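You operate a simulated robot arm through the tools that you are given. There is no shell and no other tool.

The job below is to be done with a simulated two-armed robot. You get a single attempt, and the scene is never put back.

Task
Load the cards stick: card in the reader, stick in the dock, press LOAD.
Fine: the dock ends showing that job as LOADED; the stick goes back in the stand, the card in its holder.

It is judged by the outcome, as a careful person would: the job done as asked, and still so three seconds after it is handed in. It fails if anything else is knocked over, pushed out of place, dropped, spilled or broken.

Robot
Two 7-joint arms with fingered hands on one trunk that stands fixed in place. Base frame: the origin is at the foot of the trunk, x ahead of it, y to its left, z up; the work surface is at about z = 0.74. Units: m, rad, N and s.
The left shoulder is at [0.118, 0.185, 1.044], the right one opposite. With the tool pointing down near the work surface each hand reaches from about 0.1 to 0.88 m from the base axis, measured 20 degrees to its own side. Payload 4 kg a hand.
The TCP of each hand is the grasp point between the finger pads, 0.026 m short of the fingertips. In the tool frame z runs along the fingers and y along their closing line. The gripper opens to 0.132 m; its body begins 0.073 m behind the TCP. The gripper is a hand of 3 fingers: y runs from the thumb to the fingers, the wrist lies at [0, 0, -0.224] in the tool frame, and closing takes about 1.5 s.
Orientation is that of the tool frame in the base frame, as a unit quaternion [x, y, z, w]. With the fingers straight down and closing along the base's y, the tool's x points along the base's -x, its y along +y and its z along -z.

Tools
- The arms move only by the tool send_rows. It takes "left_targets", "right_targets" or both (then of equal length, played together; a hand with none holds still); each is a list of rows, each a list of 7 numbers: the shift along the base's x, y, z in units of 150 mm (1.0 is 150 mm), then the turn, a rotation vector about the base's x, y, z in units of 180 degrees (1.0 is 180 degrees), then the opening, from 0 (shut) to 1 (fully open). In form: [[tx, ty, tz, wx, wy, wz, gripper], ...]. A call has 1 to 20 rows; each row is the pose to reach, as a shift and turn from the pose commanded when the call began. A call with a number of a shift or a turn outside -1 to 1 is refused whole. Rows are played at 5 a second. More than 0.05 m and 0.15 rad between two rows, or a gripper value outside its range, and nothing of the call is played. Where a pose cannot be reached the arm comes as near as it can. A force on the tool above 40 N (or 10 N above the force at the start of the call, whichever is more), or a blocked arm, ends the call early, and 0.2 s more pass. Each finger travels about 0.072 m/s and halts on what it meets, pressing with about 24 N; the grip force reading is that of the motor and also rises with nothing between the fingers. The clock runs only during rows and for 0.2 s after the last one: add rows that repeat a pose to give the fingers time. It gives the time, the measured TCP pose, the force on the tool (base axes), the opening and the grip force at its end, in the units of the frame above (readings bear some noise), with the torque about the TCP (base axes, N m) and any sound that the robot's microphone picked up.
- Cameras (640 x 400 px; columns grow to the right, rows downward): "scene" is now at [0.2535, -0.059, 1.2764]; the picture's right is [-0.59, -0.78, 0.20], its down [-0.49, 0.14, -0.86] and it looks along [0.65, -0.61, -0.47] (base axes); focal length 243 px, centre (320, 200). "left" rides on the left gripper at [-0.062, 0.003, -0.092] in its tool frame; the picture's right is [-0.05, -1.00, 0.00], its down [0.83, -0.04, -0.56] and it looks along [0.55, -0.03, 0.83] (tool axes); focal length 230 px, centre (320, 200). "right" rides on the right gripper at [0.061, 0.003, -0.092] in its tool frame; the picture's right is [-0.05, 1.00, 0.00], its down [-0.83, -0.04, -0.55] and it looks along [-0.55, -0.03, 0.83] (tool axes); focal length 230 px, centre (320, 200).
- get_image(camera): a new picture of that camera. The clock stands still meanwhile.
- slide_trunk(by): moves the trunk up (or, below 0, down) by that many m; the arms and the scene camera ride with it, the base frame stays. It gives what a move gives, with no picture.
- preshape(shape, hand): the hand has 3 fingers and takes this shape, open, in about a second: jaw (thumb against the fingers, like two jaws); tri (thumb and two fingers); tip (a fingertip pinch); poke (one finger out to press); point (the index stretched); flat (the hand flat); cup (the hand cupped); fist (a fist). The gripper value then closes the fingers along that shape, each until it touches; the sizes above hold for jaw. It gives what a move gives, with no picture.
- aim_head(pan, tilt): turns the head with the scene camera to pan (to the left, within 1.501 rad either way) and tilt (down, from -0.506 to 1.204), counted from straight ahead of the robot (the tilt from the chest, where the trunk bows). It gives what a move gives.
- pixel_to_xyz(camera, pixels): for up to 12 pixels [column, row] of the newest picture of that camera ("zoom" is the newest enlarged one), the place [x, y, z] in the base frame of the surface seen there, good to about 0.002 m. The clock stands still meanwhile.
- zoom(camera, box): a new picture of the part [left, top, right, bottom] of that camera's present view, enlarged. The clock stands still meanwhile.
- job_done(): hands the job in; it is judged then, once.

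Open the grippers and draw the arms clear of the work before you hand the job in, unless the task says otherwise.

The tools are called after "Request:" as name(argument=value, ...) on one line, values as JSON. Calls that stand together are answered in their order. send_rows: Moves the arms, as the interface text tells. Its arguments: {"type":"object","properties":{"left_targets":{"type":"array"},"right_targets":{"type":"array"}},"required":[]} The other tools are called the same way: slide_trunk (by) moves the trunk up or down; preshape (shape, hand) gives the hand a shape; aim_head (pan, tilt) turns the head that bears the scene camera; get_image (camera) takes a picture; pixel_to_xyz (camera, pixels) gives the place of the surface under pixels of a picture; zoom (camera, box) takes an enlarged picture of a part of a camera's view; job_done () hands the job in.

At the start:

```text
t: 0.0
left_tool_pos: [0.5769, -0.0173, 1.1138]
left_orientation: [-0.001, 1.0, 0.0, 0.001]
left_wrist_force: [0.1, 0.0, 0.5]
left_torque: [0.0, -0.01, 0.0]
left_finger_gap: 0.132
left_gripper_force: 0.0
left_shape: jaw
right_tool_pos: [0.3507, -0.5206, 1.0608]
right_orientation: [-0.001, 1.0, -0.001, 0.0]
right_wrist_force: [-0.6, -0.8, 0.4]
right_torque: [-0.03, -0.02, -0.02]
right_finger_gap: 0.1322
right_gripper_force: 0.0
right_shape: jaw
trunk travel left (down, up): [-0.1, 0.362]
head pan, tilt (commanded): [-0.672, 0.232]
```

scene: 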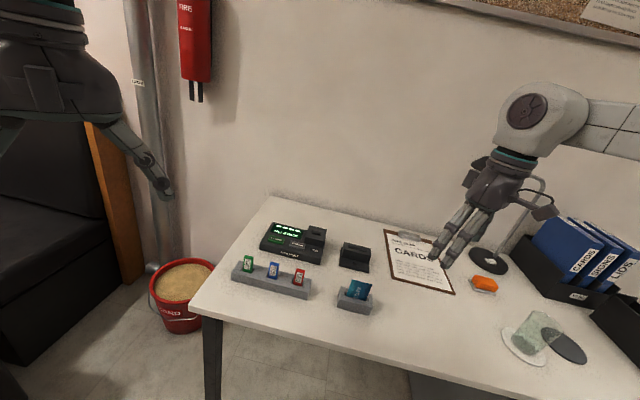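
right: 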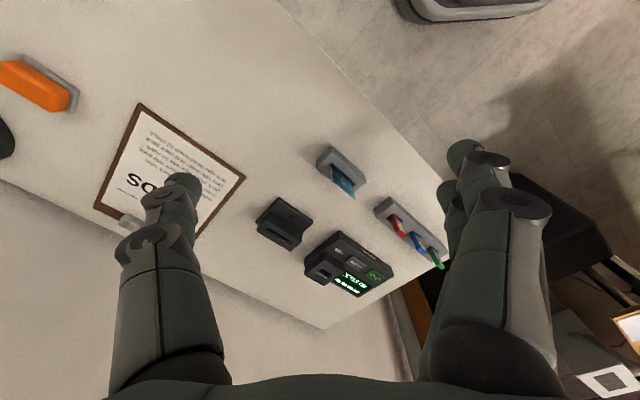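
left: 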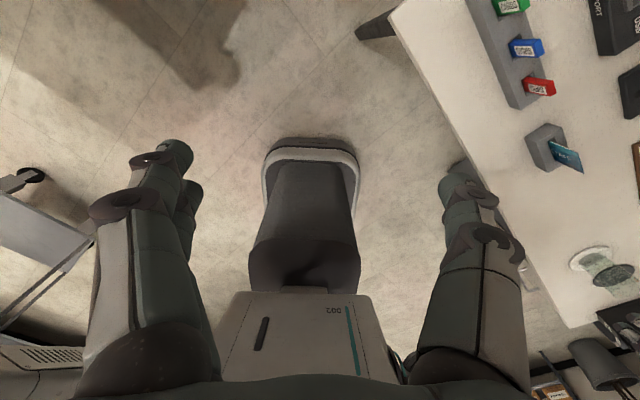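

I start by looking more closely at the table items: the stand with sticks (around 270,275), dock (290,240), reader (354,255), card holder (355,295), clipboard (420,262).

Request:
zoom(camera="scene", box=[220, 210, 400, 322])

Request:
zoom(camera="scene", box=[370, 220, 470, 300])

Request:
zoom(camera="left", box=[440, 0, 640, 180])

Request:
zoom(camera="right", box=[240, 130, 460, 310])

```text
3.56 times, centred on (310, 266) of scene
```

zoom: 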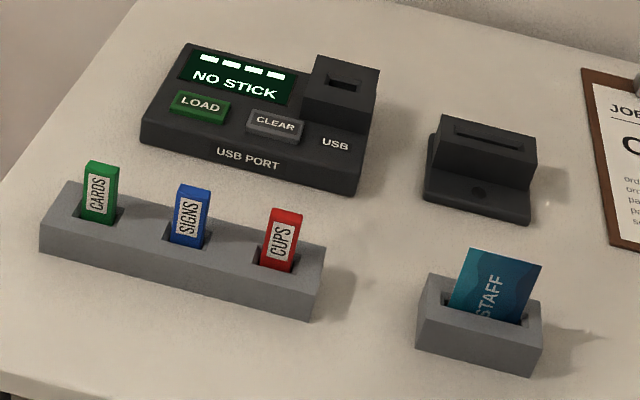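

```text
5.00 times, centred on (420, 260) of scene
```

zoom: 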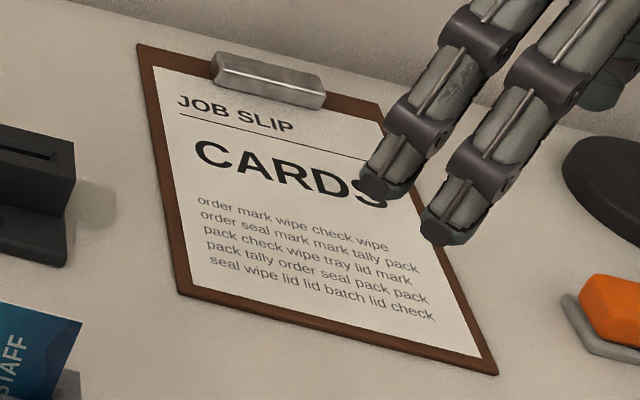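

```text
2.22 times, centred on (540, 90) of left
```

zoom: 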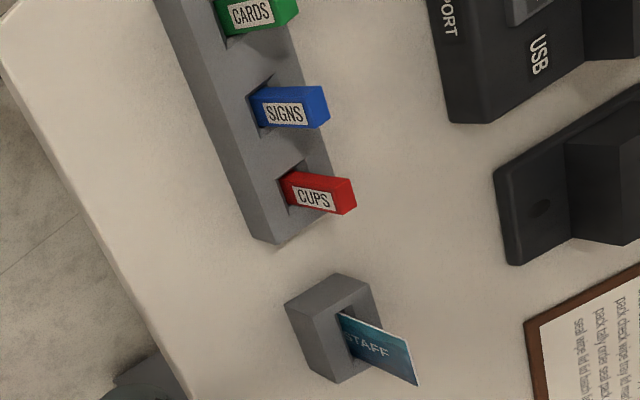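

```text
2.22 times, centred on (350, 220) of right
```

zoom: 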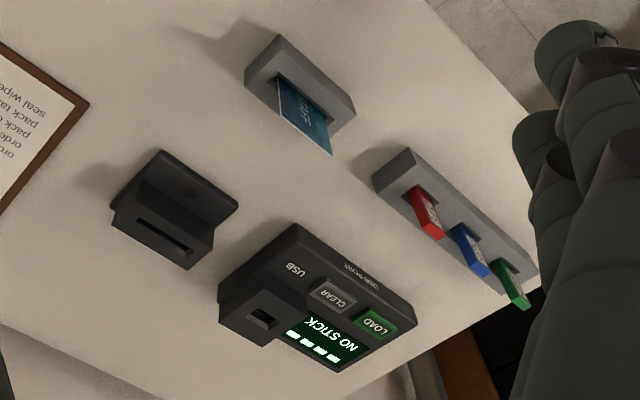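

The slip says CARDS, the green stick is CARDS (zoom ~ (100,195)), the dock reads NO STICK. I re-zoom in the scene view to measure points of each part.

Request:
zoom(camera="scene", box=[220, 210, 400, 322])

Request:
pixel_to_xyz(camera="zoom", pixels=[[104, 168], [97, 195], [85, 213], [112, 218], [192, 190], [285, 213], [60, 190], [318, 255], [45, 235], [308, 300], [40, 255], [310, 320]])

Request:
pixel_to_xyz(camera="zoom", pixels=[[318, 60], [378, 72], [362, 115], [302, 100], [330, 82], [362, 90], [345, 86], [201, 104], [275, 124], [145, 130], [355, 185], [185, 48]])

Request:
pixel_to_xyz(camera="zoom", pixels=[[440, 117], [537, 140], [530, 160], [434, 135], [456, 131], [524, 147], [490, 139], [425, 190], [528, 212], [478, 193], [440, 150], [530, 205]])

Request:
pixel_to_xyz(camera="zoom", pixels=[[472, 250], [541, 266], [505, 260], [450, 302], [522, 318], [428, 275], [420, 315], [535, 345], [490, 290], [430, 305], [530, 330], [545, 315]])

```text
3.56 times, centred on (310, 266) of scene
```

zoom: 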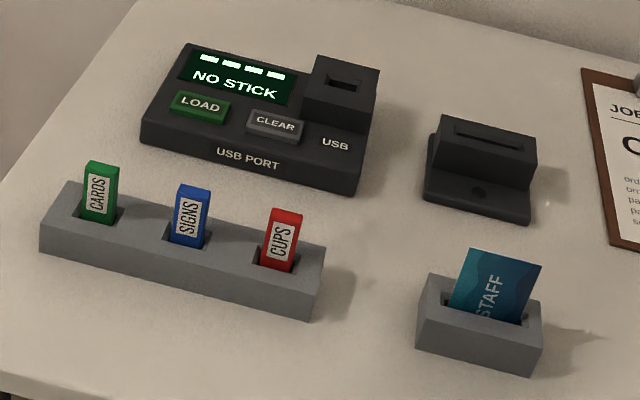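

```text
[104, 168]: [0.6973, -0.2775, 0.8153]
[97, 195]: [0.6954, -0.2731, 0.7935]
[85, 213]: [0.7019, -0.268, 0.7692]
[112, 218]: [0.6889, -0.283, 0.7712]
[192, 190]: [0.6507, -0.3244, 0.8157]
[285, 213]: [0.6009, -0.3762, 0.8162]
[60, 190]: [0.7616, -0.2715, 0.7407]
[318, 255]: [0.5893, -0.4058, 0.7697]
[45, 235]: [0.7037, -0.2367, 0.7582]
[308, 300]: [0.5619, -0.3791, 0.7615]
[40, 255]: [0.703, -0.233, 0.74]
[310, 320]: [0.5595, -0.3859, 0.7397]
```

```text
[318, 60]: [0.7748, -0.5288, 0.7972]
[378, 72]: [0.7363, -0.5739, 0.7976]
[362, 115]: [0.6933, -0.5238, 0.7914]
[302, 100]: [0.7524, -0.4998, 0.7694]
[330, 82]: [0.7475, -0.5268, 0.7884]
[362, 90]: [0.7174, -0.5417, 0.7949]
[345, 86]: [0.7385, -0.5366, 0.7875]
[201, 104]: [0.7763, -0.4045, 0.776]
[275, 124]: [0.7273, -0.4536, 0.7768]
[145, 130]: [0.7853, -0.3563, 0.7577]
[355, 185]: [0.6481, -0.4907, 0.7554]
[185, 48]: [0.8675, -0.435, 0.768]
```

```text
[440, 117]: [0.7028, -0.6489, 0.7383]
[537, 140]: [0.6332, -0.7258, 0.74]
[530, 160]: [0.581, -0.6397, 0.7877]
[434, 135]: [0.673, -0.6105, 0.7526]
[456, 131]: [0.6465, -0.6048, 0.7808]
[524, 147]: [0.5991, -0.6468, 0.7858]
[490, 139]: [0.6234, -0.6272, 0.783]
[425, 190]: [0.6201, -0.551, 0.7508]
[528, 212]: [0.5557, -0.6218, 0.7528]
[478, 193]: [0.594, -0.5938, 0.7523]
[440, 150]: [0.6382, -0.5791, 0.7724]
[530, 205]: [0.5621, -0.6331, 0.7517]
```

```text
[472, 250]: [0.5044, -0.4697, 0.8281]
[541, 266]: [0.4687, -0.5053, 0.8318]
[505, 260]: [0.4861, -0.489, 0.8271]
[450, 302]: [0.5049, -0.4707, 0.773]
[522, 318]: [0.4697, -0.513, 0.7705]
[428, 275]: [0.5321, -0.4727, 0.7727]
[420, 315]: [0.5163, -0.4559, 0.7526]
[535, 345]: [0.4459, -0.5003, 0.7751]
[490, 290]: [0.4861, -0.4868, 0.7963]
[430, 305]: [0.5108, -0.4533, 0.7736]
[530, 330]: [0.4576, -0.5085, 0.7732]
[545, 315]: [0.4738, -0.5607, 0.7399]
```

I measured: CARDS stick top about (0.697,-0.278,0.816), USB socket about (0.739,-0.537), reader slot about (0.623,-0.627,0.786), card top about (0.486,-0.488,0.828); everything is yawed ~45°. I draw the left arm off to its side and turn the right hand +45° while moving it above the items for closer views.

Request:
send_rows(right_targets=[[0.1, 0.05, 0.1, 0, 0, 0.0417, 1], [0.25, 0.1, 0.2, 0, 0, 0.0833, 1], [0.4, 0.15, 0.3, 0, 0, 0.125, 1], [0.5, 0.2, 0.4, 0, 0, 0.1667, 1], [0.6, 0.25, 0.4, 0, 0, 0.2083, 1], [0.7, 0.3, 0.4, 0, 0, 0.25, 1], [0.7, 0.3, 0.4, 0, 0, 0.25, 1]], left_targets=[[-0.1, 0.15, 0, 0, 0, 0, 1], [-0.25, 0.3, 0, 0, 0, 0, 1], [-0.4, 0.45, 0, 0, 0, 0, 1], [-0.55, 0.6, 0, 0, 0, 0, 1], [-0.7, 0.75, 0, 0, 0, 0, 1], [-0.8, 0.9, 0, 0, 0, 0, 1], [-0.8, 0.9, 0, 0, 0, 0, 1]])

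Request:
get_image(camera="right")

Request:
get_image(camera="scene")

```text
t: 1.6
left_tool_pos: [0.4543, 0.1167, 1.1141]
left_orientation: [0.0, 1.0, 0.0, 0.0]
left_wrist_force: [-0.2, -0.8, -0.5]
left_torque: [0.02, -0.05, 0.01]
left_finger_gap: 0.1317
left_gripper_force: 0.0
left_shape: jaw
right_tool_pos: [0.4539, -0.4769, 1.1193]
right_orientation: [-0.384, 0.923, -0.001, 0.0]
right_wrist_force: [-0.1, 0.1, 0.6]
right_torque: [0.02, -0.02, 0.01]
right_finger_gap: 0.132
right_gripper_force: 0.0
right_shape: jaw
trunk travel left (down, up): [-0.1, 0.362]
head pan, tilt (commanded): [-0.672, 0.232]
```

```text
taken
```

right: 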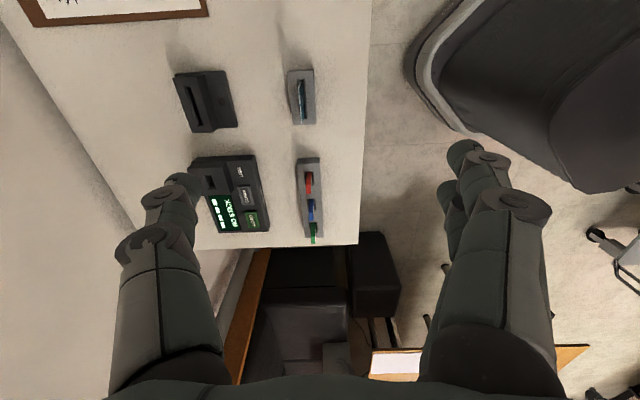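

```text
taken
```

scene: 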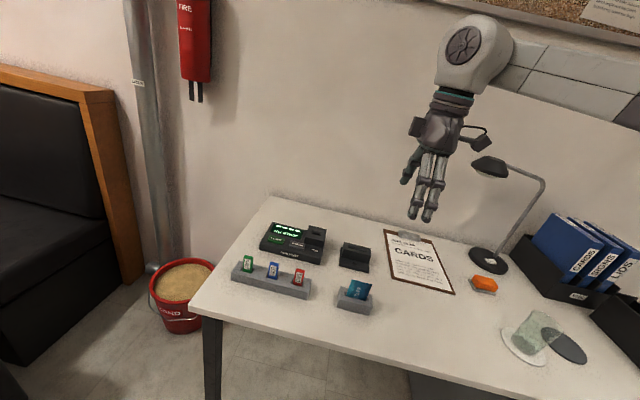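

The hand is now yawed 45°, and the camera sees the reader (205,100), holder (301,97), dock (225,200) and stand (310,200). I zoom in on these from here and measure them.

Request:
zoom(camera="right", box=[160, 55, 340, 167])

Request:
zoom(camera="right", box=[180, 140, 340, 250])

```text
3.56 times, centred on (250, 111) of right
```

zoom: 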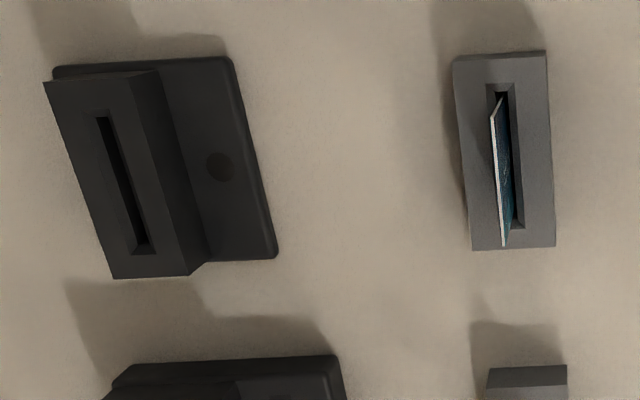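

```text
3.64 times, centred on (260, 195) of right
```

zoom: 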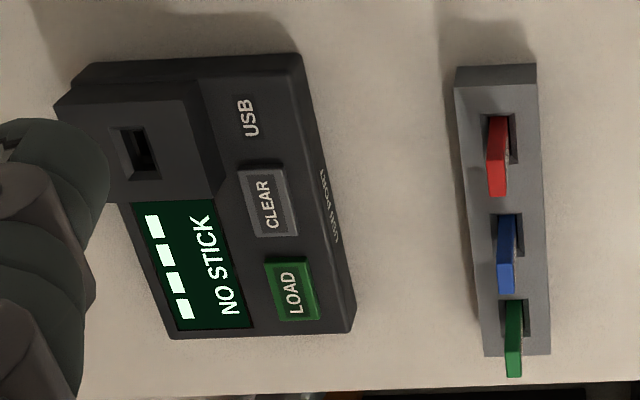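

The slots have funnelled mouths. I bring the right hand nearer to look at the reader and dock from close above, still well clear in height.

Request:
send_rows(right_targets=[[0.12, -0.13, -0.1, 0, 0, 0, 1], [0.24, -0.26, -0.2, 0, 0, 0, 1], [0.36, -0.39, -0.3, 0, 0, 0, 1], [0.48, -0.52, -0.4, 0, 0, 0, 1], [0.6, -0.65, -0.5, 0, 0, 0, 1], [0.72, -0.78, -0.6, 0, 0, 0, 1], [0.84, -0.91, -0.7, 0, 0, 0, 1], [0.84, -0.91, -0.7, 0, 0, 0, 1]])

Request:
get_image(camera="right")

```text
t: 3.4
left_tool_pos: [0.4542, 0.1163, 1.1142]
left_orientation: [-0.001, 1.0, 0.0, 0.0]
left_wrist_force: [-0.2, -0.1, -0.8]
left_torque: [0.02, 0.03, -0.01]
left_finger_gap: 0.1318
left_gripper_force: 0.1
left_shape: jaw
right_tool_pos: [0.5805, -0.6115, 1.0167]
right_orientation: [-0.383, 0.924, -0.002, 0.0]
right_wrist_force: [0.4, 0.7, -0.1]
right_torque: [-0.01, 0.01, -0.01]
right_finger_gap: 0.1317
right_gripper_force: 0.1
right_shape: jaw
trunk travel left (down, up): [-0.1, 0.362]
head pan, tilt (commanded): [-0.672, 0.232]
```

```text
taken
```

right: 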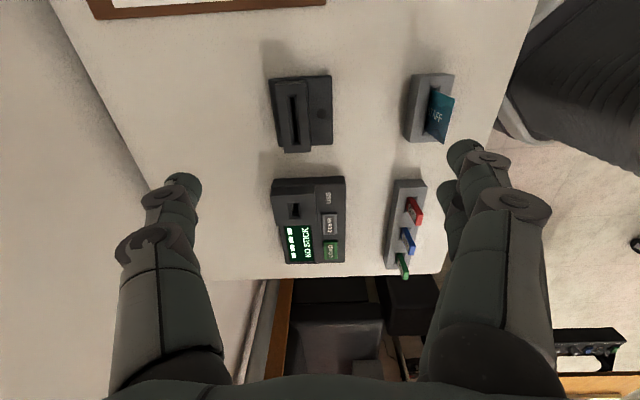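

Now the reader is at (297,110) and the dock at (308,220) in the right picture. I zoom and measure slot corners.

Request:
zoom(camera="right", box=[255, 65, 355, 165])

Request:
zoom(camera="right", box=[260, 170, 360, 270])

Request:
zoom(camera="right", box=[370, 60, 470, 150])

Request:
zoom(camera="right", box=[370, 170, 450, 290])

```text
4.00 times, centred on (305, 115) of right
```

zoom: 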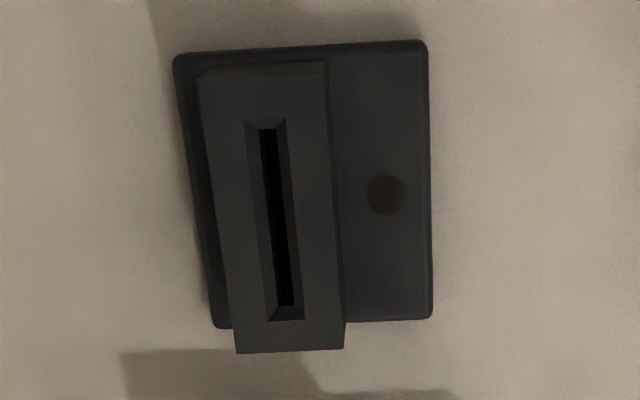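

```text
4.00 times, centred on (310, 220) of right
```

zoom: 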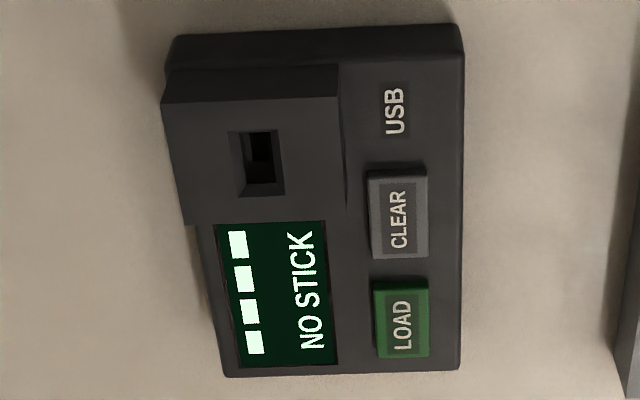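

```text
4.44 times, centred on (420, 105) of right
```

zoom: 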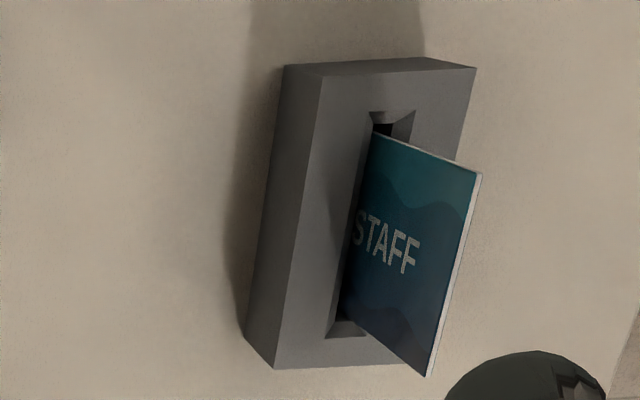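

```text
3.33 times, centred on (410, 230) of right
```

zoom: 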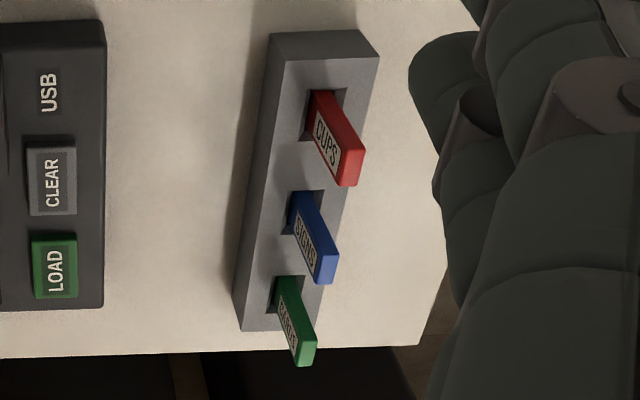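

I query the stand zoom first (sticks and holes), then re-zoom the others to measure.

Request:
pixel_to_xyz(camera="zoom", pixels=[[300, 362], [313, 360], [308, 352], [290, 325], [280, 290], [318, 330], [328, 278], [349, 180], [330, 150], [270, 60], [350, 50], [245, 325]])

Request:
zoom(camera="right", box=[255, 65, 355, 165])

Request:
pixel_to_xyz(camera="zoom", pixels=[[244, 120], [286, 118], [304, 319], [269, 321], [200, 80], [327, 75], [343, 350], [236, 352], [230, 200], [310, 200], [400, 100], [400, 280]])

Request:
zoom(camera="right", box=[260, 170, 360, 270])

Request:
pixel_to_xyz(camera="zoom", pixels=[[226, 129], [277, 127], [286, 196], [237, 198], [165, 103], [337, 97], [343, 210], [185, 222], [400, 210], [402, 318], [262, 165], [205, 150]])

Request:
zoom(camera="right", box=[370, 60, 470, 150])

Request:
pixel_to_xyz(camera="zoom", pixels=[[480, 174], [426, 374], [452, 280], [378, 140], [345, 315], [390, 230], [325, 80], [474, 70], [277, 367], [410, 115], [330, 335], [400, 360]])

```text
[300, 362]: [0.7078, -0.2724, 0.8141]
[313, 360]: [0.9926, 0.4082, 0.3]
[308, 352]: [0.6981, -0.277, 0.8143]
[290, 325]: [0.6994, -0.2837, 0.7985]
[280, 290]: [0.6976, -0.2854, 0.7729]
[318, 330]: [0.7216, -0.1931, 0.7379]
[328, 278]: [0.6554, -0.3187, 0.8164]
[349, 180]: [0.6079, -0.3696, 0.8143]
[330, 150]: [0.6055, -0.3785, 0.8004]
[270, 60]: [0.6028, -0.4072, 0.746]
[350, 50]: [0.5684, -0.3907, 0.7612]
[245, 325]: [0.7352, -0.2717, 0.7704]
```

```text
4.00 times, centred on (305, 115) of right
```

zoom: 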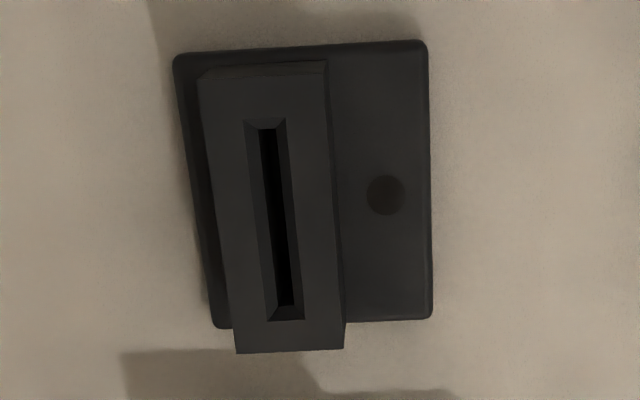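

```text
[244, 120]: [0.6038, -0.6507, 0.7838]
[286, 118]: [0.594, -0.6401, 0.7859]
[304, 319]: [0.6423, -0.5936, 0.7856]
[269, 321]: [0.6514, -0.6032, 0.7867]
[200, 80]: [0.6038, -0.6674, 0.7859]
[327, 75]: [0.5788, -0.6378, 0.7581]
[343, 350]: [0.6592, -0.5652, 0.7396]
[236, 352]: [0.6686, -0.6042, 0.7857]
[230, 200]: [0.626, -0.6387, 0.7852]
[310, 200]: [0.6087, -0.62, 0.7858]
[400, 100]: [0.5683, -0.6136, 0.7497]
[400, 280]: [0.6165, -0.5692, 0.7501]
```

```text
4.00 times, centred on (310, 220) of right
```

zoom: 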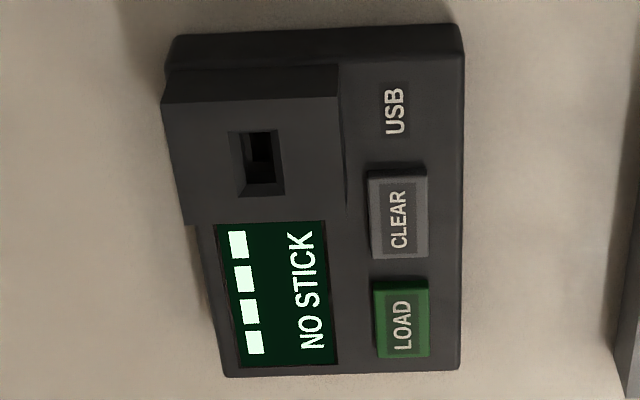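

```text
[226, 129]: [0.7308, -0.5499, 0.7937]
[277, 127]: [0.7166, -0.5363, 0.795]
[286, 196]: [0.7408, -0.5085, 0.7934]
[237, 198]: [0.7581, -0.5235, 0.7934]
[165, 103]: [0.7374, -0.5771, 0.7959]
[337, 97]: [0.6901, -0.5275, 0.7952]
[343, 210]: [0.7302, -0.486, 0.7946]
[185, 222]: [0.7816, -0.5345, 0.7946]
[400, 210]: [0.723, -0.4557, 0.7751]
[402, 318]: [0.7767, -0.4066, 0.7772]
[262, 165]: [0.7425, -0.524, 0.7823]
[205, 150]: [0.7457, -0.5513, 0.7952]
```

```text
4.44 times, centred on (420, 105) of right
```

zoom: 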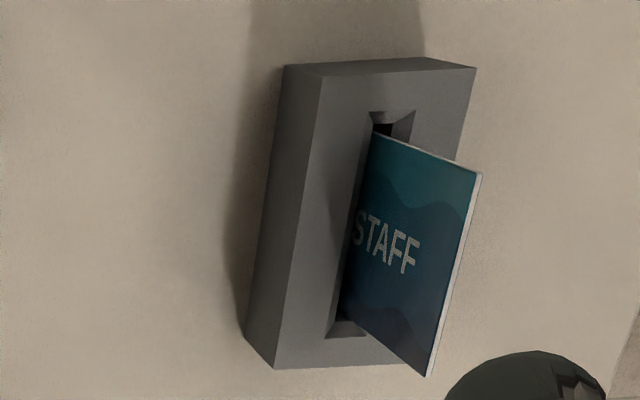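

```text
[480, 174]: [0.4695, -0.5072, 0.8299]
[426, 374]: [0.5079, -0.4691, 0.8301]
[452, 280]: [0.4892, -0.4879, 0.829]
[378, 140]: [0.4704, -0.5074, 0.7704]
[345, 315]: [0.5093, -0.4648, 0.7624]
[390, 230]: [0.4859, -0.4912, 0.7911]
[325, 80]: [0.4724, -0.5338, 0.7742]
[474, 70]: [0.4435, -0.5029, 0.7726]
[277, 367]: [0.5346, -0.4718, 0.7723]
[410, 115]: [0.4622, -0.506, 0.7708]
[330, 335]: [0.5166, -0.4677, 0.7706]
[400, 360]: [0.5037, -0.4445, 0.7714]
```

Slot centres: reader about (0.623,-0.622,0.786), USB socket about (0.736,-0.530,0.795), card top edge mid (0.489,-0.488,0.830), all near 45°. Before gripping I check how the fingers of the right hand are laid out, as seen by the head camera.

Request:
aim_head(pan=-0.75, tilt=0.4)

Request:
get_image(camera="scene")

Request:
zoom(camera="right", box=[400, 110, 600, 300])

```text
t: 4.1
left_tool_pos: [0.455, 0.1158, 1.1155]
left_orientation: [-0.001, 1.0, 0.0, 0.0]
left_wrist_force: [0.6, -0.7, 0.6]
left_torque: [0.02, 0.0, 0.03]
left_finger_gap: 0.1321
left_gripper_force: 0.0
left_shape: jaw
right_tool_pos: [0.5808, -0.6115, 1.0142]
right_orientation: [-0.384, 0.923, 0.0, 0.0]
right_wrist_force: [0.6, 0.9, -0.1]
right_torque: [-0.03, 0.0, -0.01]
right_finger_gap: 0.1321
right_gripper_force: 0.0
right_shape: jaw
trunk travel left (down, up): [-0.1, 0.362]
head pan, tilt (commanded): [-0.75, 0.4]
```

```text
taken
```

scene: 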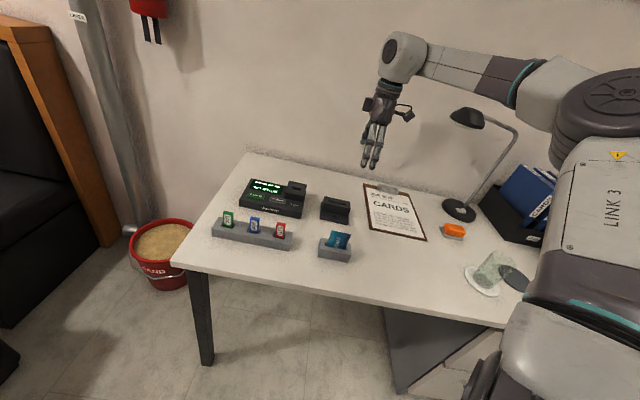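

```text
2.11 times, centred on (500, 205) of right
```

zoom: 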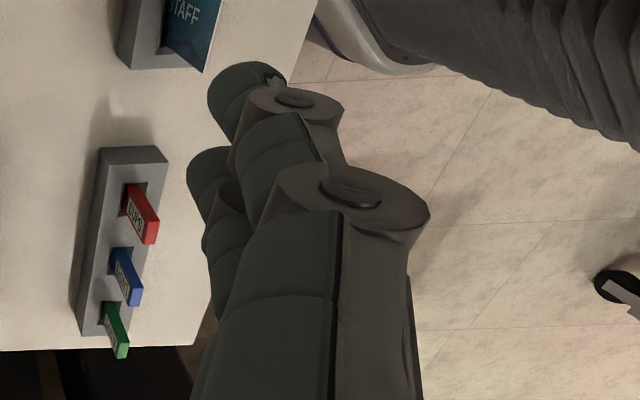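

I measure the fingertip positions of the two fingers and the thumb in the right camera's view, plus the lamp's head in the scene view for clearance.

Request:
get_image(camera="right")

Request:
pixel_to_xyz(camera="right", pixels=[[458, 150], [470, 155], [443, 190], [440, 205], [180, 180], [190, 190], [175, 195], [460, 145]])

Request:
pixel_to_xyz(camera="scene", pixels=[[467, 118], [455, 115], [510, 135], [458, 208], [363, 163], [374, 166], [366, 158], [408, 108]])

Request:
zoom(camera="scene", box=[340, 70, 440, 180])

```text
taken
```

right: 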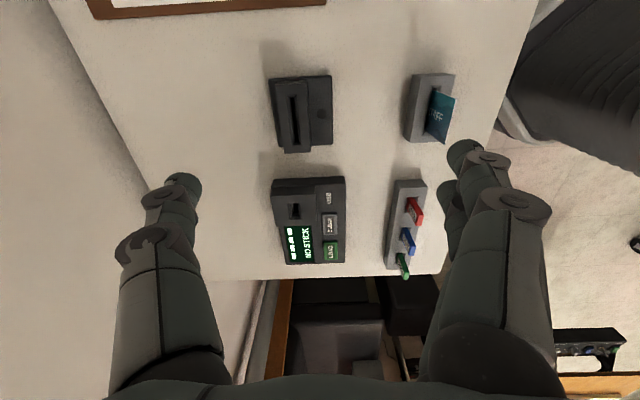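

```text
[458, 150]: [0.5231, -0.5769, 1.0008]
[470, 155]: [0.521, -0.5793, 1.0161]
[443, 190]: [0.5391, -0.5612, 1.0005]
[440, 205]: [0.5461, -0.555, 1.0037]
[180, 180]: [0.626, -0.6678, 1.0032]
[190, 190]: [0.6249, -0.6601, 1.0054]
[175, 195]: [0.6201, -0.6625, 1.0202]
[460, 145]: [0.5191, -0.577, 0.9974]
```

```text
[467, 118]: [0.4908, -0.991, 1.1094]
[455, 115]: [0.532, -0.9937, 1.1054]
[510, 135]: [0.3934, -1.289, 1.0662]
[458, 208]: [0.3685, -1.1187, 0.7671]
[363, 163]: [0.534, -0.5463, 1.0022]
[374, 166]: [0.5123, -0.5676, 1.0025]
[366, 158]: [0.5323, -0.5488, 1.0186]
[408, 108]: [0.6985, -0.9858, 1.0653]
```

```text
3.64 times, centred on (390, 125) of scene
```

zoom: 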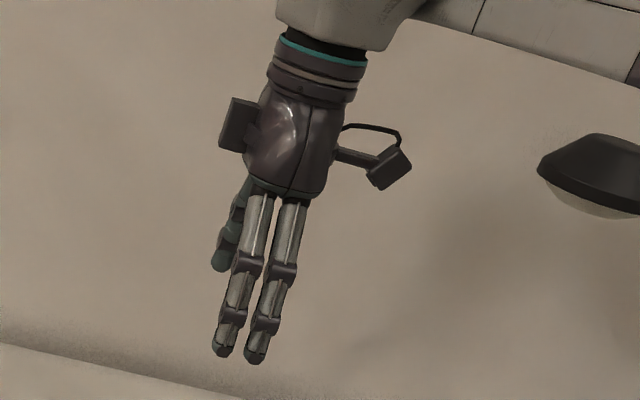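

Fingers sit about ±15 mm about the tool's axis opposite a central thumb, fine for both card and stick. I move above the card at (0.489,-0.488), narrowing the opening to about 60 mm, staying 100 mm above its top.

Request:
send_rows(right_targets=[[-0.1, 0.14, -0.1, 0, 0, 0, 0.9], [-0.22, 0.29, -0.2, 0, 0, 0, 0.8], [-0.34, 0.45, -0.32, 0, 0, 0, 0.7], [-0.46, 0.61, -0.44, 0, 0, 0, 0.6], [-0.56, 0.74, -0.52, 0, 0, 0, 0.5], [-0.614, 0.822, -0.567, 0, 0, 0, 0.45], [-0.614, 0.822, -0.567, 0, 0, 0, 0.45]])

Request:
get_image(camera="right")

Request:
get_image(camera="scene")

```text
t: 5.7
left_tool_pos: [0.4529, 0.1162, 1.114]
left_orientation: [-0.001, 1.0, 0.0, -0.001]
left_wrist_force: [-0.3, 0.1, 0.2]
left_torque: [-0.01, 0.0, 0.03]
left_finger_gap: 0.132
left_gripper_force: 0.1
left_shape: jaw
right_tool_pos: [0.489, -0.4899, 0.9299]
right_orientation: [-0.382, 0.924, 0.0, 0.001]
right_wrist_force: [0.0, 0.3, 0.0]
right_torque: [-0.01, -0.01, -0.01]
right_finger_gap: 0.0601
right_gripper_force: 0.0
right_shape: jaw
trunk travel left (down, up): [-0.1, 0.362]
head pan, tilt (commanded): [-0.75, 0.4]
```

```text
taken
```

right: 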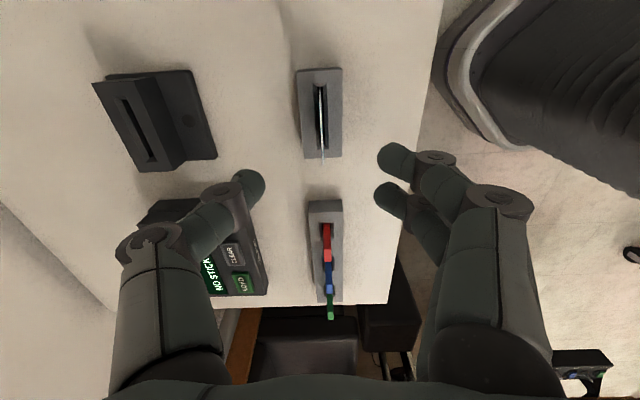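

```text
taken
```

scene: 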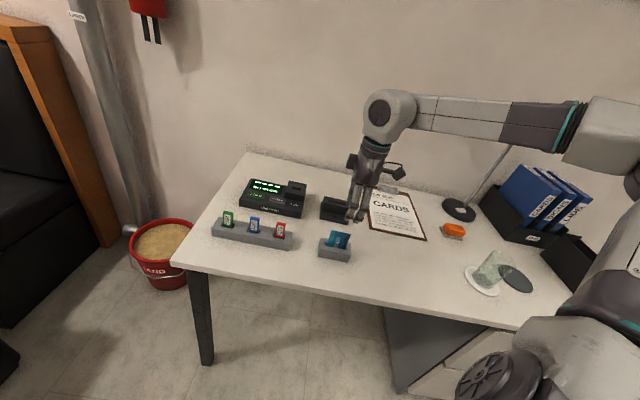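

The card is seen edge-on at about (322,120) between thumb and fingers. I zoom to check its alignment with the closing centre.

Request:
zoom(camera="right", box=[280, 60, 360, 170])

Request:
pixel_to_xyz(camera="zoom", pixels=[[320, 100], [325, 150], [328, 250], [330, 320], [332, 355], [322, 200]])

Request:
pixel_to_xyz(camera="right", pixels=[[258, 180], [262, 185], [385, 155], [381, 192]])

```text
3.64 times, centred on (320, 115) of right
```

zoom: 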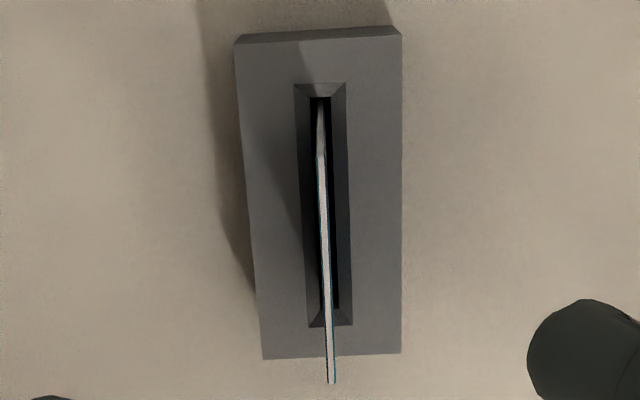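

```text
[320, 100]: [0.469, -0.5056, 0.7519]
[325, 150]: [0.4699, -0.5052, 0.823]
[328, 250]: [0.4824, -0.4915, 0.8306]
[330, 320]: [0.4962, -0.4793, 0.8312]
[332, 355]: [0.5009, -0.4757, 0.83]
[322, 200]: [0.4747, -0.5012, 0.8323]
```

```text
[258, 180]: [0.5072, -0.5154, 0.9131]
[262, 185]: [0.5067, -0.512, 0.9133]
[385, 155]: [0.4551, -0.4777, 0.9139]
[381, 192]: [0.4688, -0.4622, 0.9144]
```

The card's plane (p≈0.690 across) matches the middle of the finger gap (≈0.690). I lower straight down to TCP z≈0.816, so the tips stay ~17 mm above the holder.

Request:
send_rows(right_targets=[[0, 0, -0.2, 0, 0, 0, 0.45], [0, 0, -0.4, 0, 0, 0, 0.45], [0, 0, -0.58, 0, 0, 0, 0.45], [0, 0, -0.7, 0, 0, 0, 0.45], [0, 0, -0.757, 0, 0, 0, 0.45], [0, 0, -0.757, 0, 0, 0, 0.45]])

Request:
get_image(camera="right")

Request:
zoom(camera="scene", box=[290, 180, 400, 270])

```text
t: 7.1
left_tool_pos: [0.4541, 0.1152, 1.1142]
left_orientation: [-0.001, 1.0, 0.0, 0.001]
left_wrist_force: [-0.4, 0.7, 0.9]
left_torque: [0.0, 0.0, 0.0]
left_finger_gap: 0.1319
left_gripper_force: 0.0
left_shape: jaw
right_tool_pos: [0.4877, -0.4889, 0.8173]
right_orientation: [-0.383, 0.924, 0.0, 0.0]
right_wrist_force: [0.0, -0.2, 1.1]
right_torque: [-0.01, 0.02, 0.03]
right_finger_gap: 0.06
right_gripper_force: 0.0
right_shape: jaw
trunk travel left (down, up): [-0.1, 0.362]
head pan, tilt (commanded): [-0.75, 0.4]
```

```text
taken
```

right: 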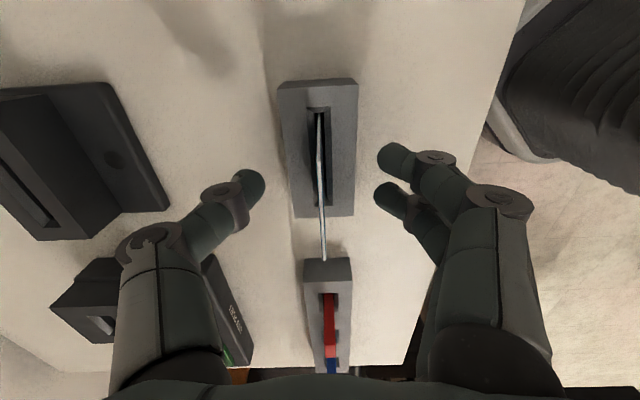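

```text
4.44 times, centred on (345, 225) of scene
```

zoom: 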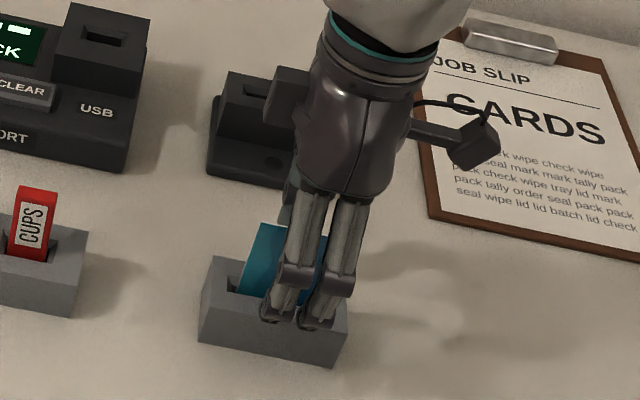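

The hand is straddling the card. I measure the finger positions against the card before closing.

Request:
pixel_to_xyz(camera="zoom", pixels=[[275, 308], [315, 318], [300, 272], [338, 278], [262, 226], [245, 285], [318, 240]])

Request:
pixel_to_xyz(camera="right", pixels=[[256, 178], [262, 185], [383, 150], [381, 192], [322, 160], [322, 200], [322, 240]])

```text
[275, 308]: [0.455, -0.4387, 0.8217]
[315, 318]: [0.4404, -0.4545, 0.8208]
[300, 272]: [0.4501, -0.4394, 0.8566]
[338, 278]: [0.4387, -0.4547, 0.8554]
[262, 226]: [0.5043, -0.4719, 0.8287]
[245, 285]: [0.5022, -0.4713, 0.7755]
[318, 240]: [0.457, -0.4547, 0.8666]
```

```text
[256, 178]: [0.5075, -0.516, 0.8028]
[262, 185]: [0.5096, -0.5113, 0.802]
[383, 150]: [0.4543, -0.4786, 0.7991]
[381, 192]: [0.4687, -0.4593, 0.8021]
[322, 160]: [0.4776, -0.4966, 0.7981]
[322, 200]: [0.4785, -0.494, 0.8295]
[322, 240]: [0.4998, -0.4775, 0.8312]
```

Fingers are centred along the card (s≈0.001 vs 0.000). I close on it and hold for the fingers to settle.

Request:
send_rows(right_targets=[[0, 0, 0, 0, 0, 0, 0.3], [0, 0, 0, 0, 0, 0, 0.15], [0, 0, 0, 0, 0, 0, 0], [0, 0, 0, 0, 0, 0, 0], [0, 0, 0, 0, 0, 0, 0], [0, 0, 0, 0, 0, 0, 0], [0, 0, 0, 0, 0, 0, 0]])

Request:
get_image(camera="right")

Request:
zoom(camera="scene", box=[290, 180, 400, 270])

```text
t: 8.7
left_tool_pos: [0.4542, 0.117, 1.1158]
left_orientation: [-0.001, 1.0, 0.0, 0.0]
left_wrist_force: [-0.5, -0.8, -0.3]
left_torque: [-0.01, 0.0, 0.03]
left_finger_gap: 0.1319
left_gripper_force: 0.1
left_shape: jaw
right_tool_pos: [0.4873, -0.4888, 0.8171]
right_orientation: [-0.384, 0.923, 0.0, 0.0]
right_wrist_force: [-0.2, 0.1, -0.5]
right_torque: [0.01, 0.04, 0.02]
right_finger_gap: 0.0
right_gripper_force: 23.5
right_shape: jaw
trunk travel left (down, up): [-0.1, 0.362]
head pan, tilt (commanded): [-0.75, 0.4]
```

```text
taken
```

right: 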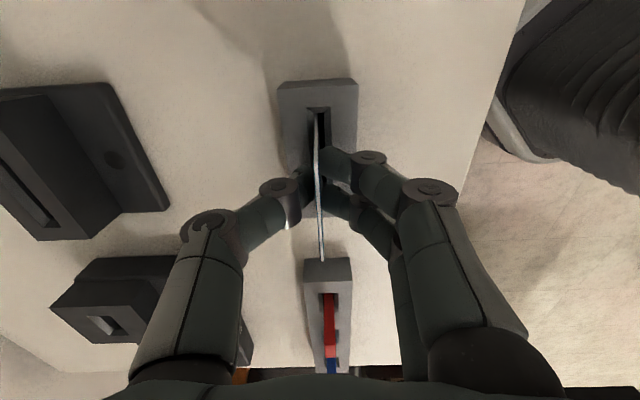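

```text
4.44 times, centred on (345, 225) of scene
```

zoom: 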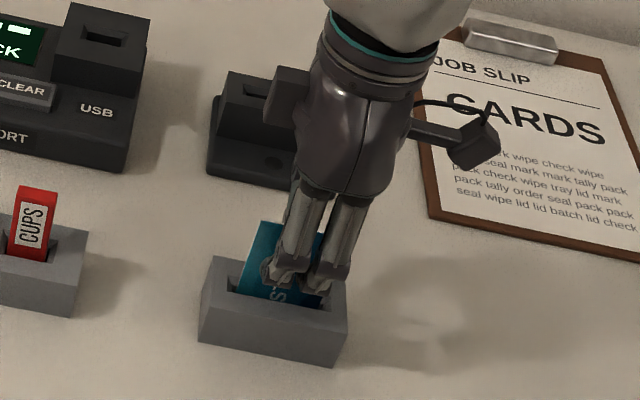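

Gripped at 23.5 N with the card standing between the fingers. I lift straight up 120 mm.

Request:
send_rows(right_targets=[[0, 0, 0.06, 0, 0, 0, 0], [0, 0, 0.15, 0, 0, 0, 0], [0, 0, 0.28, 0, 0, 0, 0], [0, 0, 0.42, 0, 0, 0, 0], [0, 0, 0.56, 0, 0, 0, 0], [0, 0, 0.7, 0, 0, 0, 0], [0, 0, 0.8, 0, 0, 0, 0], [0, 0, 0.8, 0, 0, 0, 0]])

Request:
get_image(camera="right")

Request:
zoom(camera="scene", box=[280, 140, 420, 270])

```text
t: 10.5
left_tool_pos: [0.4544, 0.1157, 1.114]
left_orientation: [0.0, 1.0, 0.0, 0.0]
left_wrist_force: [0.3, -0.5, -0.4]
left_torque: [0.01, -0.02, -0.01]
left_finger_gap: 0.132
left_gripper_force: 0.1
left_shape: jaw
right_tool_pos: [0.4896, -0.4887, 0.9358]
right_orientation: [-0.383, 0.924, 0.0, 0.0]
right_wrist_force: [0.4, -0.4, 0.4]
right_torque: [-0.05, 0.02, -0.01]
right_finger_gap: 0.0
right_gripper_force: 24.0
right_shape: jaw
trunk travel left (down, up): [-0.1, 0.362]
head pan, tilt (commanded): [-0.75, 0.4]
```

```text
taken
```

right: 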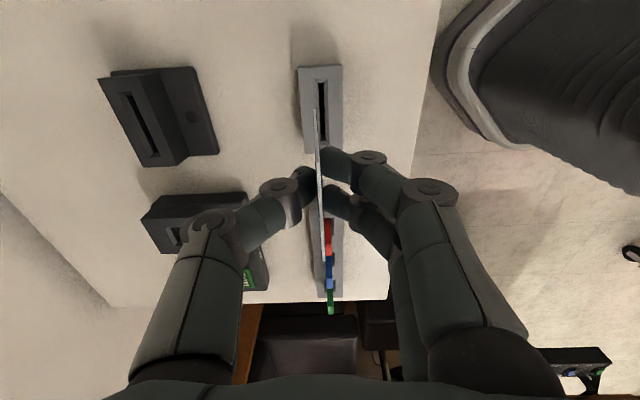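

```text
3.08 times, centred on (350, 205) of scene
```

zoom: 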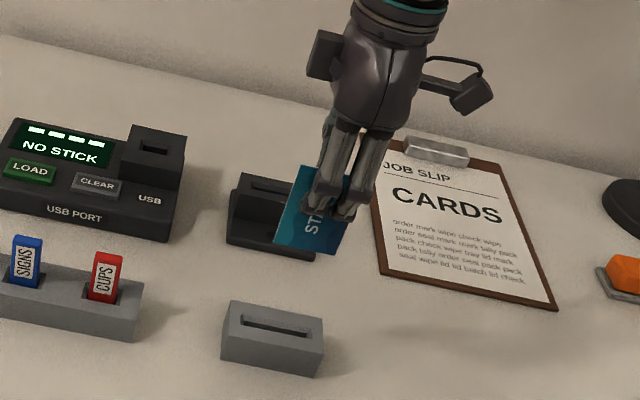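

The card lifted out cleanly. I measure its corners in the scene zoom: bottom left (277,241), bottom right (334,252), top left (302,168).

Request:
pixel_to_xyz(camera="zoom", pixels=[[278, 240], [333, 251], [303, 169], [305, 243], [290, 205], [346, 215], [250, 322], [306, 338]])

Request:
pixel_to_xyz(camera="right", pixels=[[315, 115], [318, 150], [320, 200], [322, 240], [324, 256]])

```text
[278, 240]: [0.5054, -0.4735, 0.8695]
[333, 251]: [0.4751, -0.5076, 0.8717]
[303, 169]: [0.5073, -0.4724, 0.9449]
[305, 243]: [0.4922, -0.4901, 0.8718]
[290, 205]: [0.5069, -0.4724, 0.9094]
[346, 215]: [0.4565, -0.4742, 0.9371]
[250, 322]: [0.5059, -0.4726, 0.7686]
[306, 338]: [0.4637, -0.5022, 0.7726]
```

```text
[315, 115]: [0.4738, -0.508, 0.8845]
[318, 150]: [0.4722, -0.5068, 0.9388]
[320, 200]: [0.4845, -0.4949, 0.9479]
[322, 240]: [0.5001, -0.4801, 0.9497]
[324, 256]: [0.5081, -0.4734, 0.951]
```

The card hangs straight: its bottom edge is at about TCP −0.071, centred. I carry it over the reader slot centre (0.623,-0.622) at the same height.

Request:
send_rows(right_targets=[[0.1, -0.1, 0, 0, 0, 0, 0], [0.25, -0.247, 0, 0, 0, 0, 0], [0.42, -0.415, 0, 0, 0, 0, 0], [0.6, -0.593, 0, 0, 0, -0.001, 0], [0.75, -0.74, 0, 0, 0, -0.002, 0], [0.85, -0.84, 0, 0, 0, -0.003, 0], [0.897, -0.885, 0, 0, 0, -0.003, 0], [0.897, -0.885, 0, 0, 0, -0.003, 0]])

Request:
get_image(camera="right")

Request:
zoom(camera="scene", box=[280, 120, 420, 250])

```text
t: 12.3
left_tool_pos: [0.4558, 0.1172, 1.1144]
left_orientation: [-0.001, 1.0, 0.0, -0.001]
left_wrist_force: [-0.2, 0.1, -0.6]
left_torque: [0.01, 0.01, -0.01]
left_finger_gap: 0.132
left_gripper_force: 0.0
left_shape: jaw
right_tool_pos: [0.625, -0.6209, 0.9354]
right_orientation: [-0.379, 0.925, 0.001, 0.0]
right_wrist_force: [-0.2, 0.5, 0.2]
right_torque: [0.02, -0.02, 0.06]
right_finger_gap: 0.0002
right_gripper_force: 24.4
right_shape: jaw
trunk travel left (down, up): [-0.1, 0.362]
head pan, tilt (commanded): [-0.75, 0.4]
```

```text
taken
```

right: 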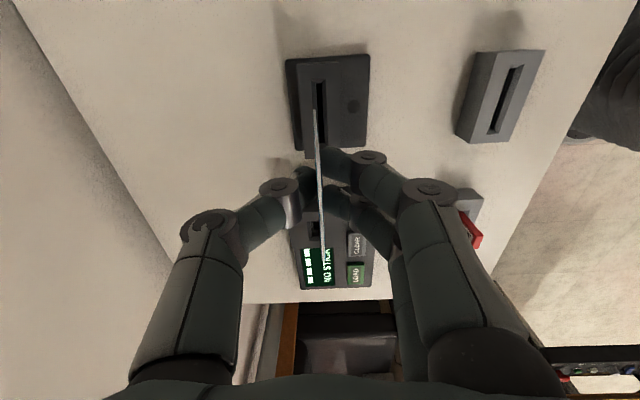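

```text
3.08 times, centred on (350, 185) of scene
```

zoom: 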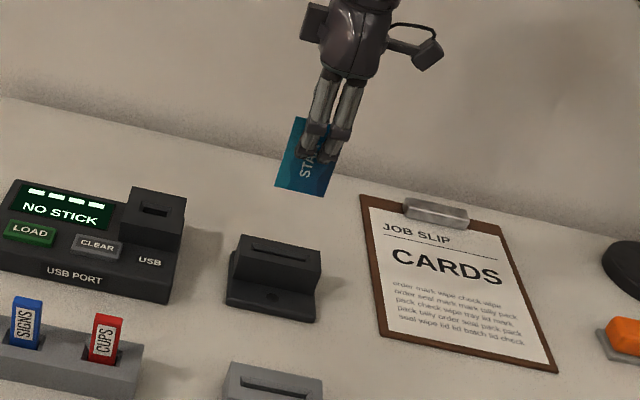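

I zoom in the right camera to compare the slot's position against the card with how the holder's slot looked after the straight lift.

Request:
zoom(camera="right", box=[270, 40, 380, 160])

Request:
pixel_to_xyz(camera="zoom", pixels=[[295, 130], [340, 128], [300, 330], [345, 300], [318, 250], [322, 330]])

Request:
zoom(camera="scene", box=[320, 140, 400, 230])

```text
3.33 times, centred on (325, 100) of right
```

zoom: 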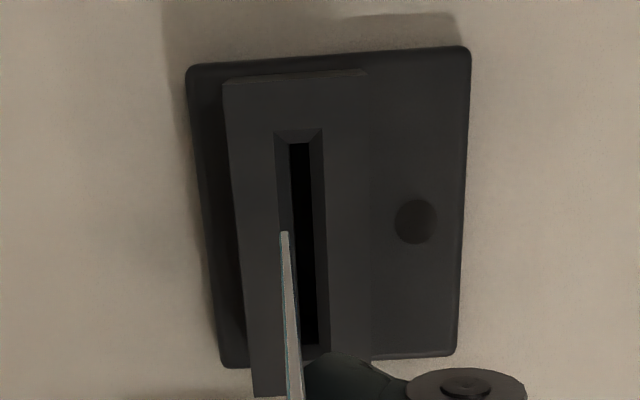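

```text
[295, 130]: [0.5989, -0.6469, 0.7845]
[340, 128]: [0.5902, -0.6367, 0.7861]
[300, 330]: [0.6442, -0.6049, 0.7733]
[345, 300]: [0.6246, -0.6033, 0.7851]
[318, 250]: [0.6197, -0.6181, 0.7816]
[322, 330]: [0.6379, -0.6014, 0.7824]
```

```text
4.44 times, centred on (360, 185) of scene
```

zoom: 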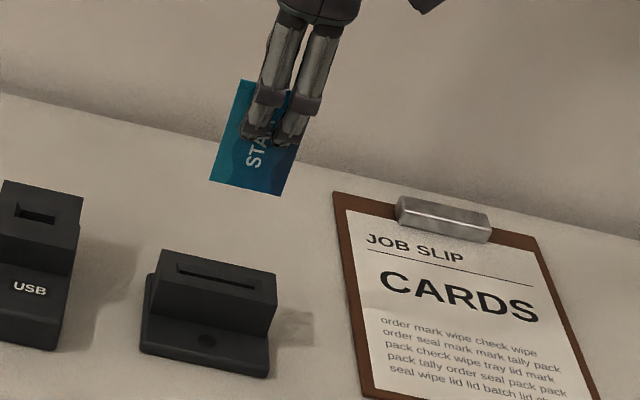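

I measure card bottom corners and reader slot ends in the same scene zoom, to get their relative offset.

Request:
pixel_to_xyz(camera="zoom", pixels=[[213, 178], [245, 186], [279, 193], [241, 83], [177, 263], [257, 283], [177, 270], [255, 290], [158, 252], [277, 276], [272, 300], [156, 275]])

Request:
send_rows(right_targets=[[0, 0, 0, 0, 0, 0, 0]])

```text
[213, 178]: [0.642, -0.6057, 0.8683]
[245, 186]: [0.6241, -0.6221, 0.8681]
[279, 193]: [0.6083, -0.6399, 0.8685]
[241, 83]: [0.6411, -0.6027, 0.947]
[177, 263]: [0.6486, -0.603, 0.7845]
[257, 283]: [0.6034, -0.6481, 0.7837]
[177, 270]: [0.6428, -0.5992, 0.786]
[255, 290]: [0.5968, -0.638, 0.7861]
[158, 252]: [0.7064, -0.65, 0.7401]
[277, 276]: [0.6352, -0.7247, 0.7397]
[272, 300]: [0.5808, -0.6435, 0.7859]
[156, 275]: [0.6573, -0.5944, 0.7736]
```

```text
t: 12.7
left_tool_pos: [0.4546, 0.1169, 1.115]
left_orientation: [0.0, 1.0, 0.001, 0.0]
left_wrist_force: [0.0, -0.4, -0.2]
left_torque: [0.03, 0.04, 0.0]
left_finger_gap: 0.1318
left_gripper_force: 0.2
left_shape: jaw
right_tool_pos: [0.6235, -0.6192, 0.9353]
right_orientation: [-0.379, 0.926, 0.0, 0.0]
right_wrist_force: [0.3, 0.1, 0.0]
right_torque: [-0.03, 0.01, 0.01]
right_finger_gap: 0.0001
right_gripper_force: 24.4
right_shape: jaw
trunk travel left (down, up): [-0.1, 0.362]
head pan, tilt (commanded): [-0.75, 0.4]
```

Card bottom is ~2 mm too far across and leans ~2° (bottom towards the thumb). I correct with a 1.8° tilt and a 2 mm shift along the slot, and lower to just above the slot mouth.

Request:
send_rows(right_targets=[[-0.005, -0.005, -0.1, 0.0035, 0.0035, 0, 0], [-0.0095, -0.0095, -0.22, 0.007, 0.007, 0, 0], [-0.0095, -0.0095, -0.34, 0.007, 0.007, 0, 0], [-0.0095, -0.0095, -0.42, 0.007, 0.007, 0, 0], [-0.0095, -0.0095, -0.42, 0.007, 0.007, 0, 0]])

Request:
zoom(camera="right", box=[270, 40, 380, 260])

Request:
zoom(camera="scene", box=[320, 150, 380, 230])

Request:
pixel_to_xyz(camera="zoom", pixels=[[210, 250], [250, 260], [290, 268]])

```text
t: 13.9
left_tool_pos: [0.4539, 0.1166, 1.114]
left_orientation: [-0.001, 1.0, 0.0, 0.0]
left_wrist_force: [-1.6, -0.3, 0.6]
left_torque: [0.02, 0.01, -0.03]
left_finger_gap: 0.1317
left_gripper_force: 0.1
left_shape: jaw
right_tool_pos: [0.6221, -0.6225, 0.8732]
right_orientation: [-0.379, 0.925, 0.015, -0.005]
right_wrist_force: [-0.4, 0.3, -0.4]
right_torque: [0.0, 0.0, 0.01]
right_finger_gap: 0.0
right_gripper_force: 23.8
right_shape: jaw
trunk travel left (down, up): [-0.1, 0.362]
head pan, tilt (commanded): [-0.75, 0.4]
```

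```text
1.82 times, centred on (325, 150) of right
```

zoom: 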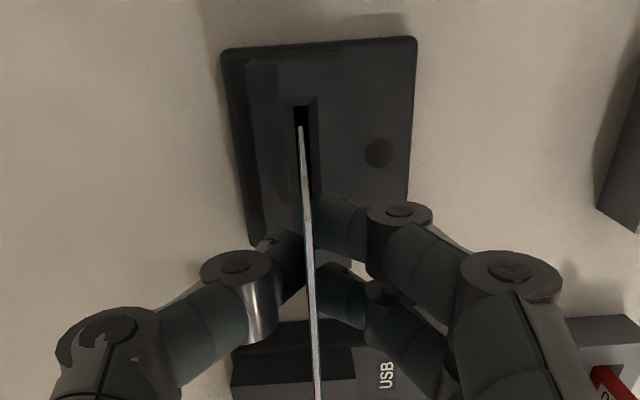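

```text
5.00 times, centred on (350, 190) of scene
```

zoom: 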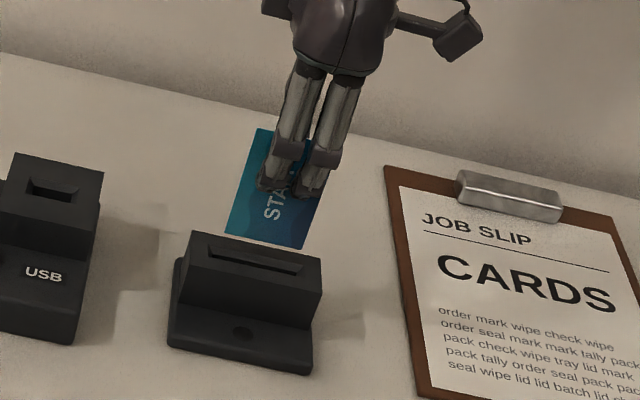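

```text
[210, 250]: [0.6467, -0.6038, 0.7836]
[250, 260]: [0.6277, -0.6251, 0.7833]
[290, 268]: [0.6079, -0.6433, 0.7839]
```

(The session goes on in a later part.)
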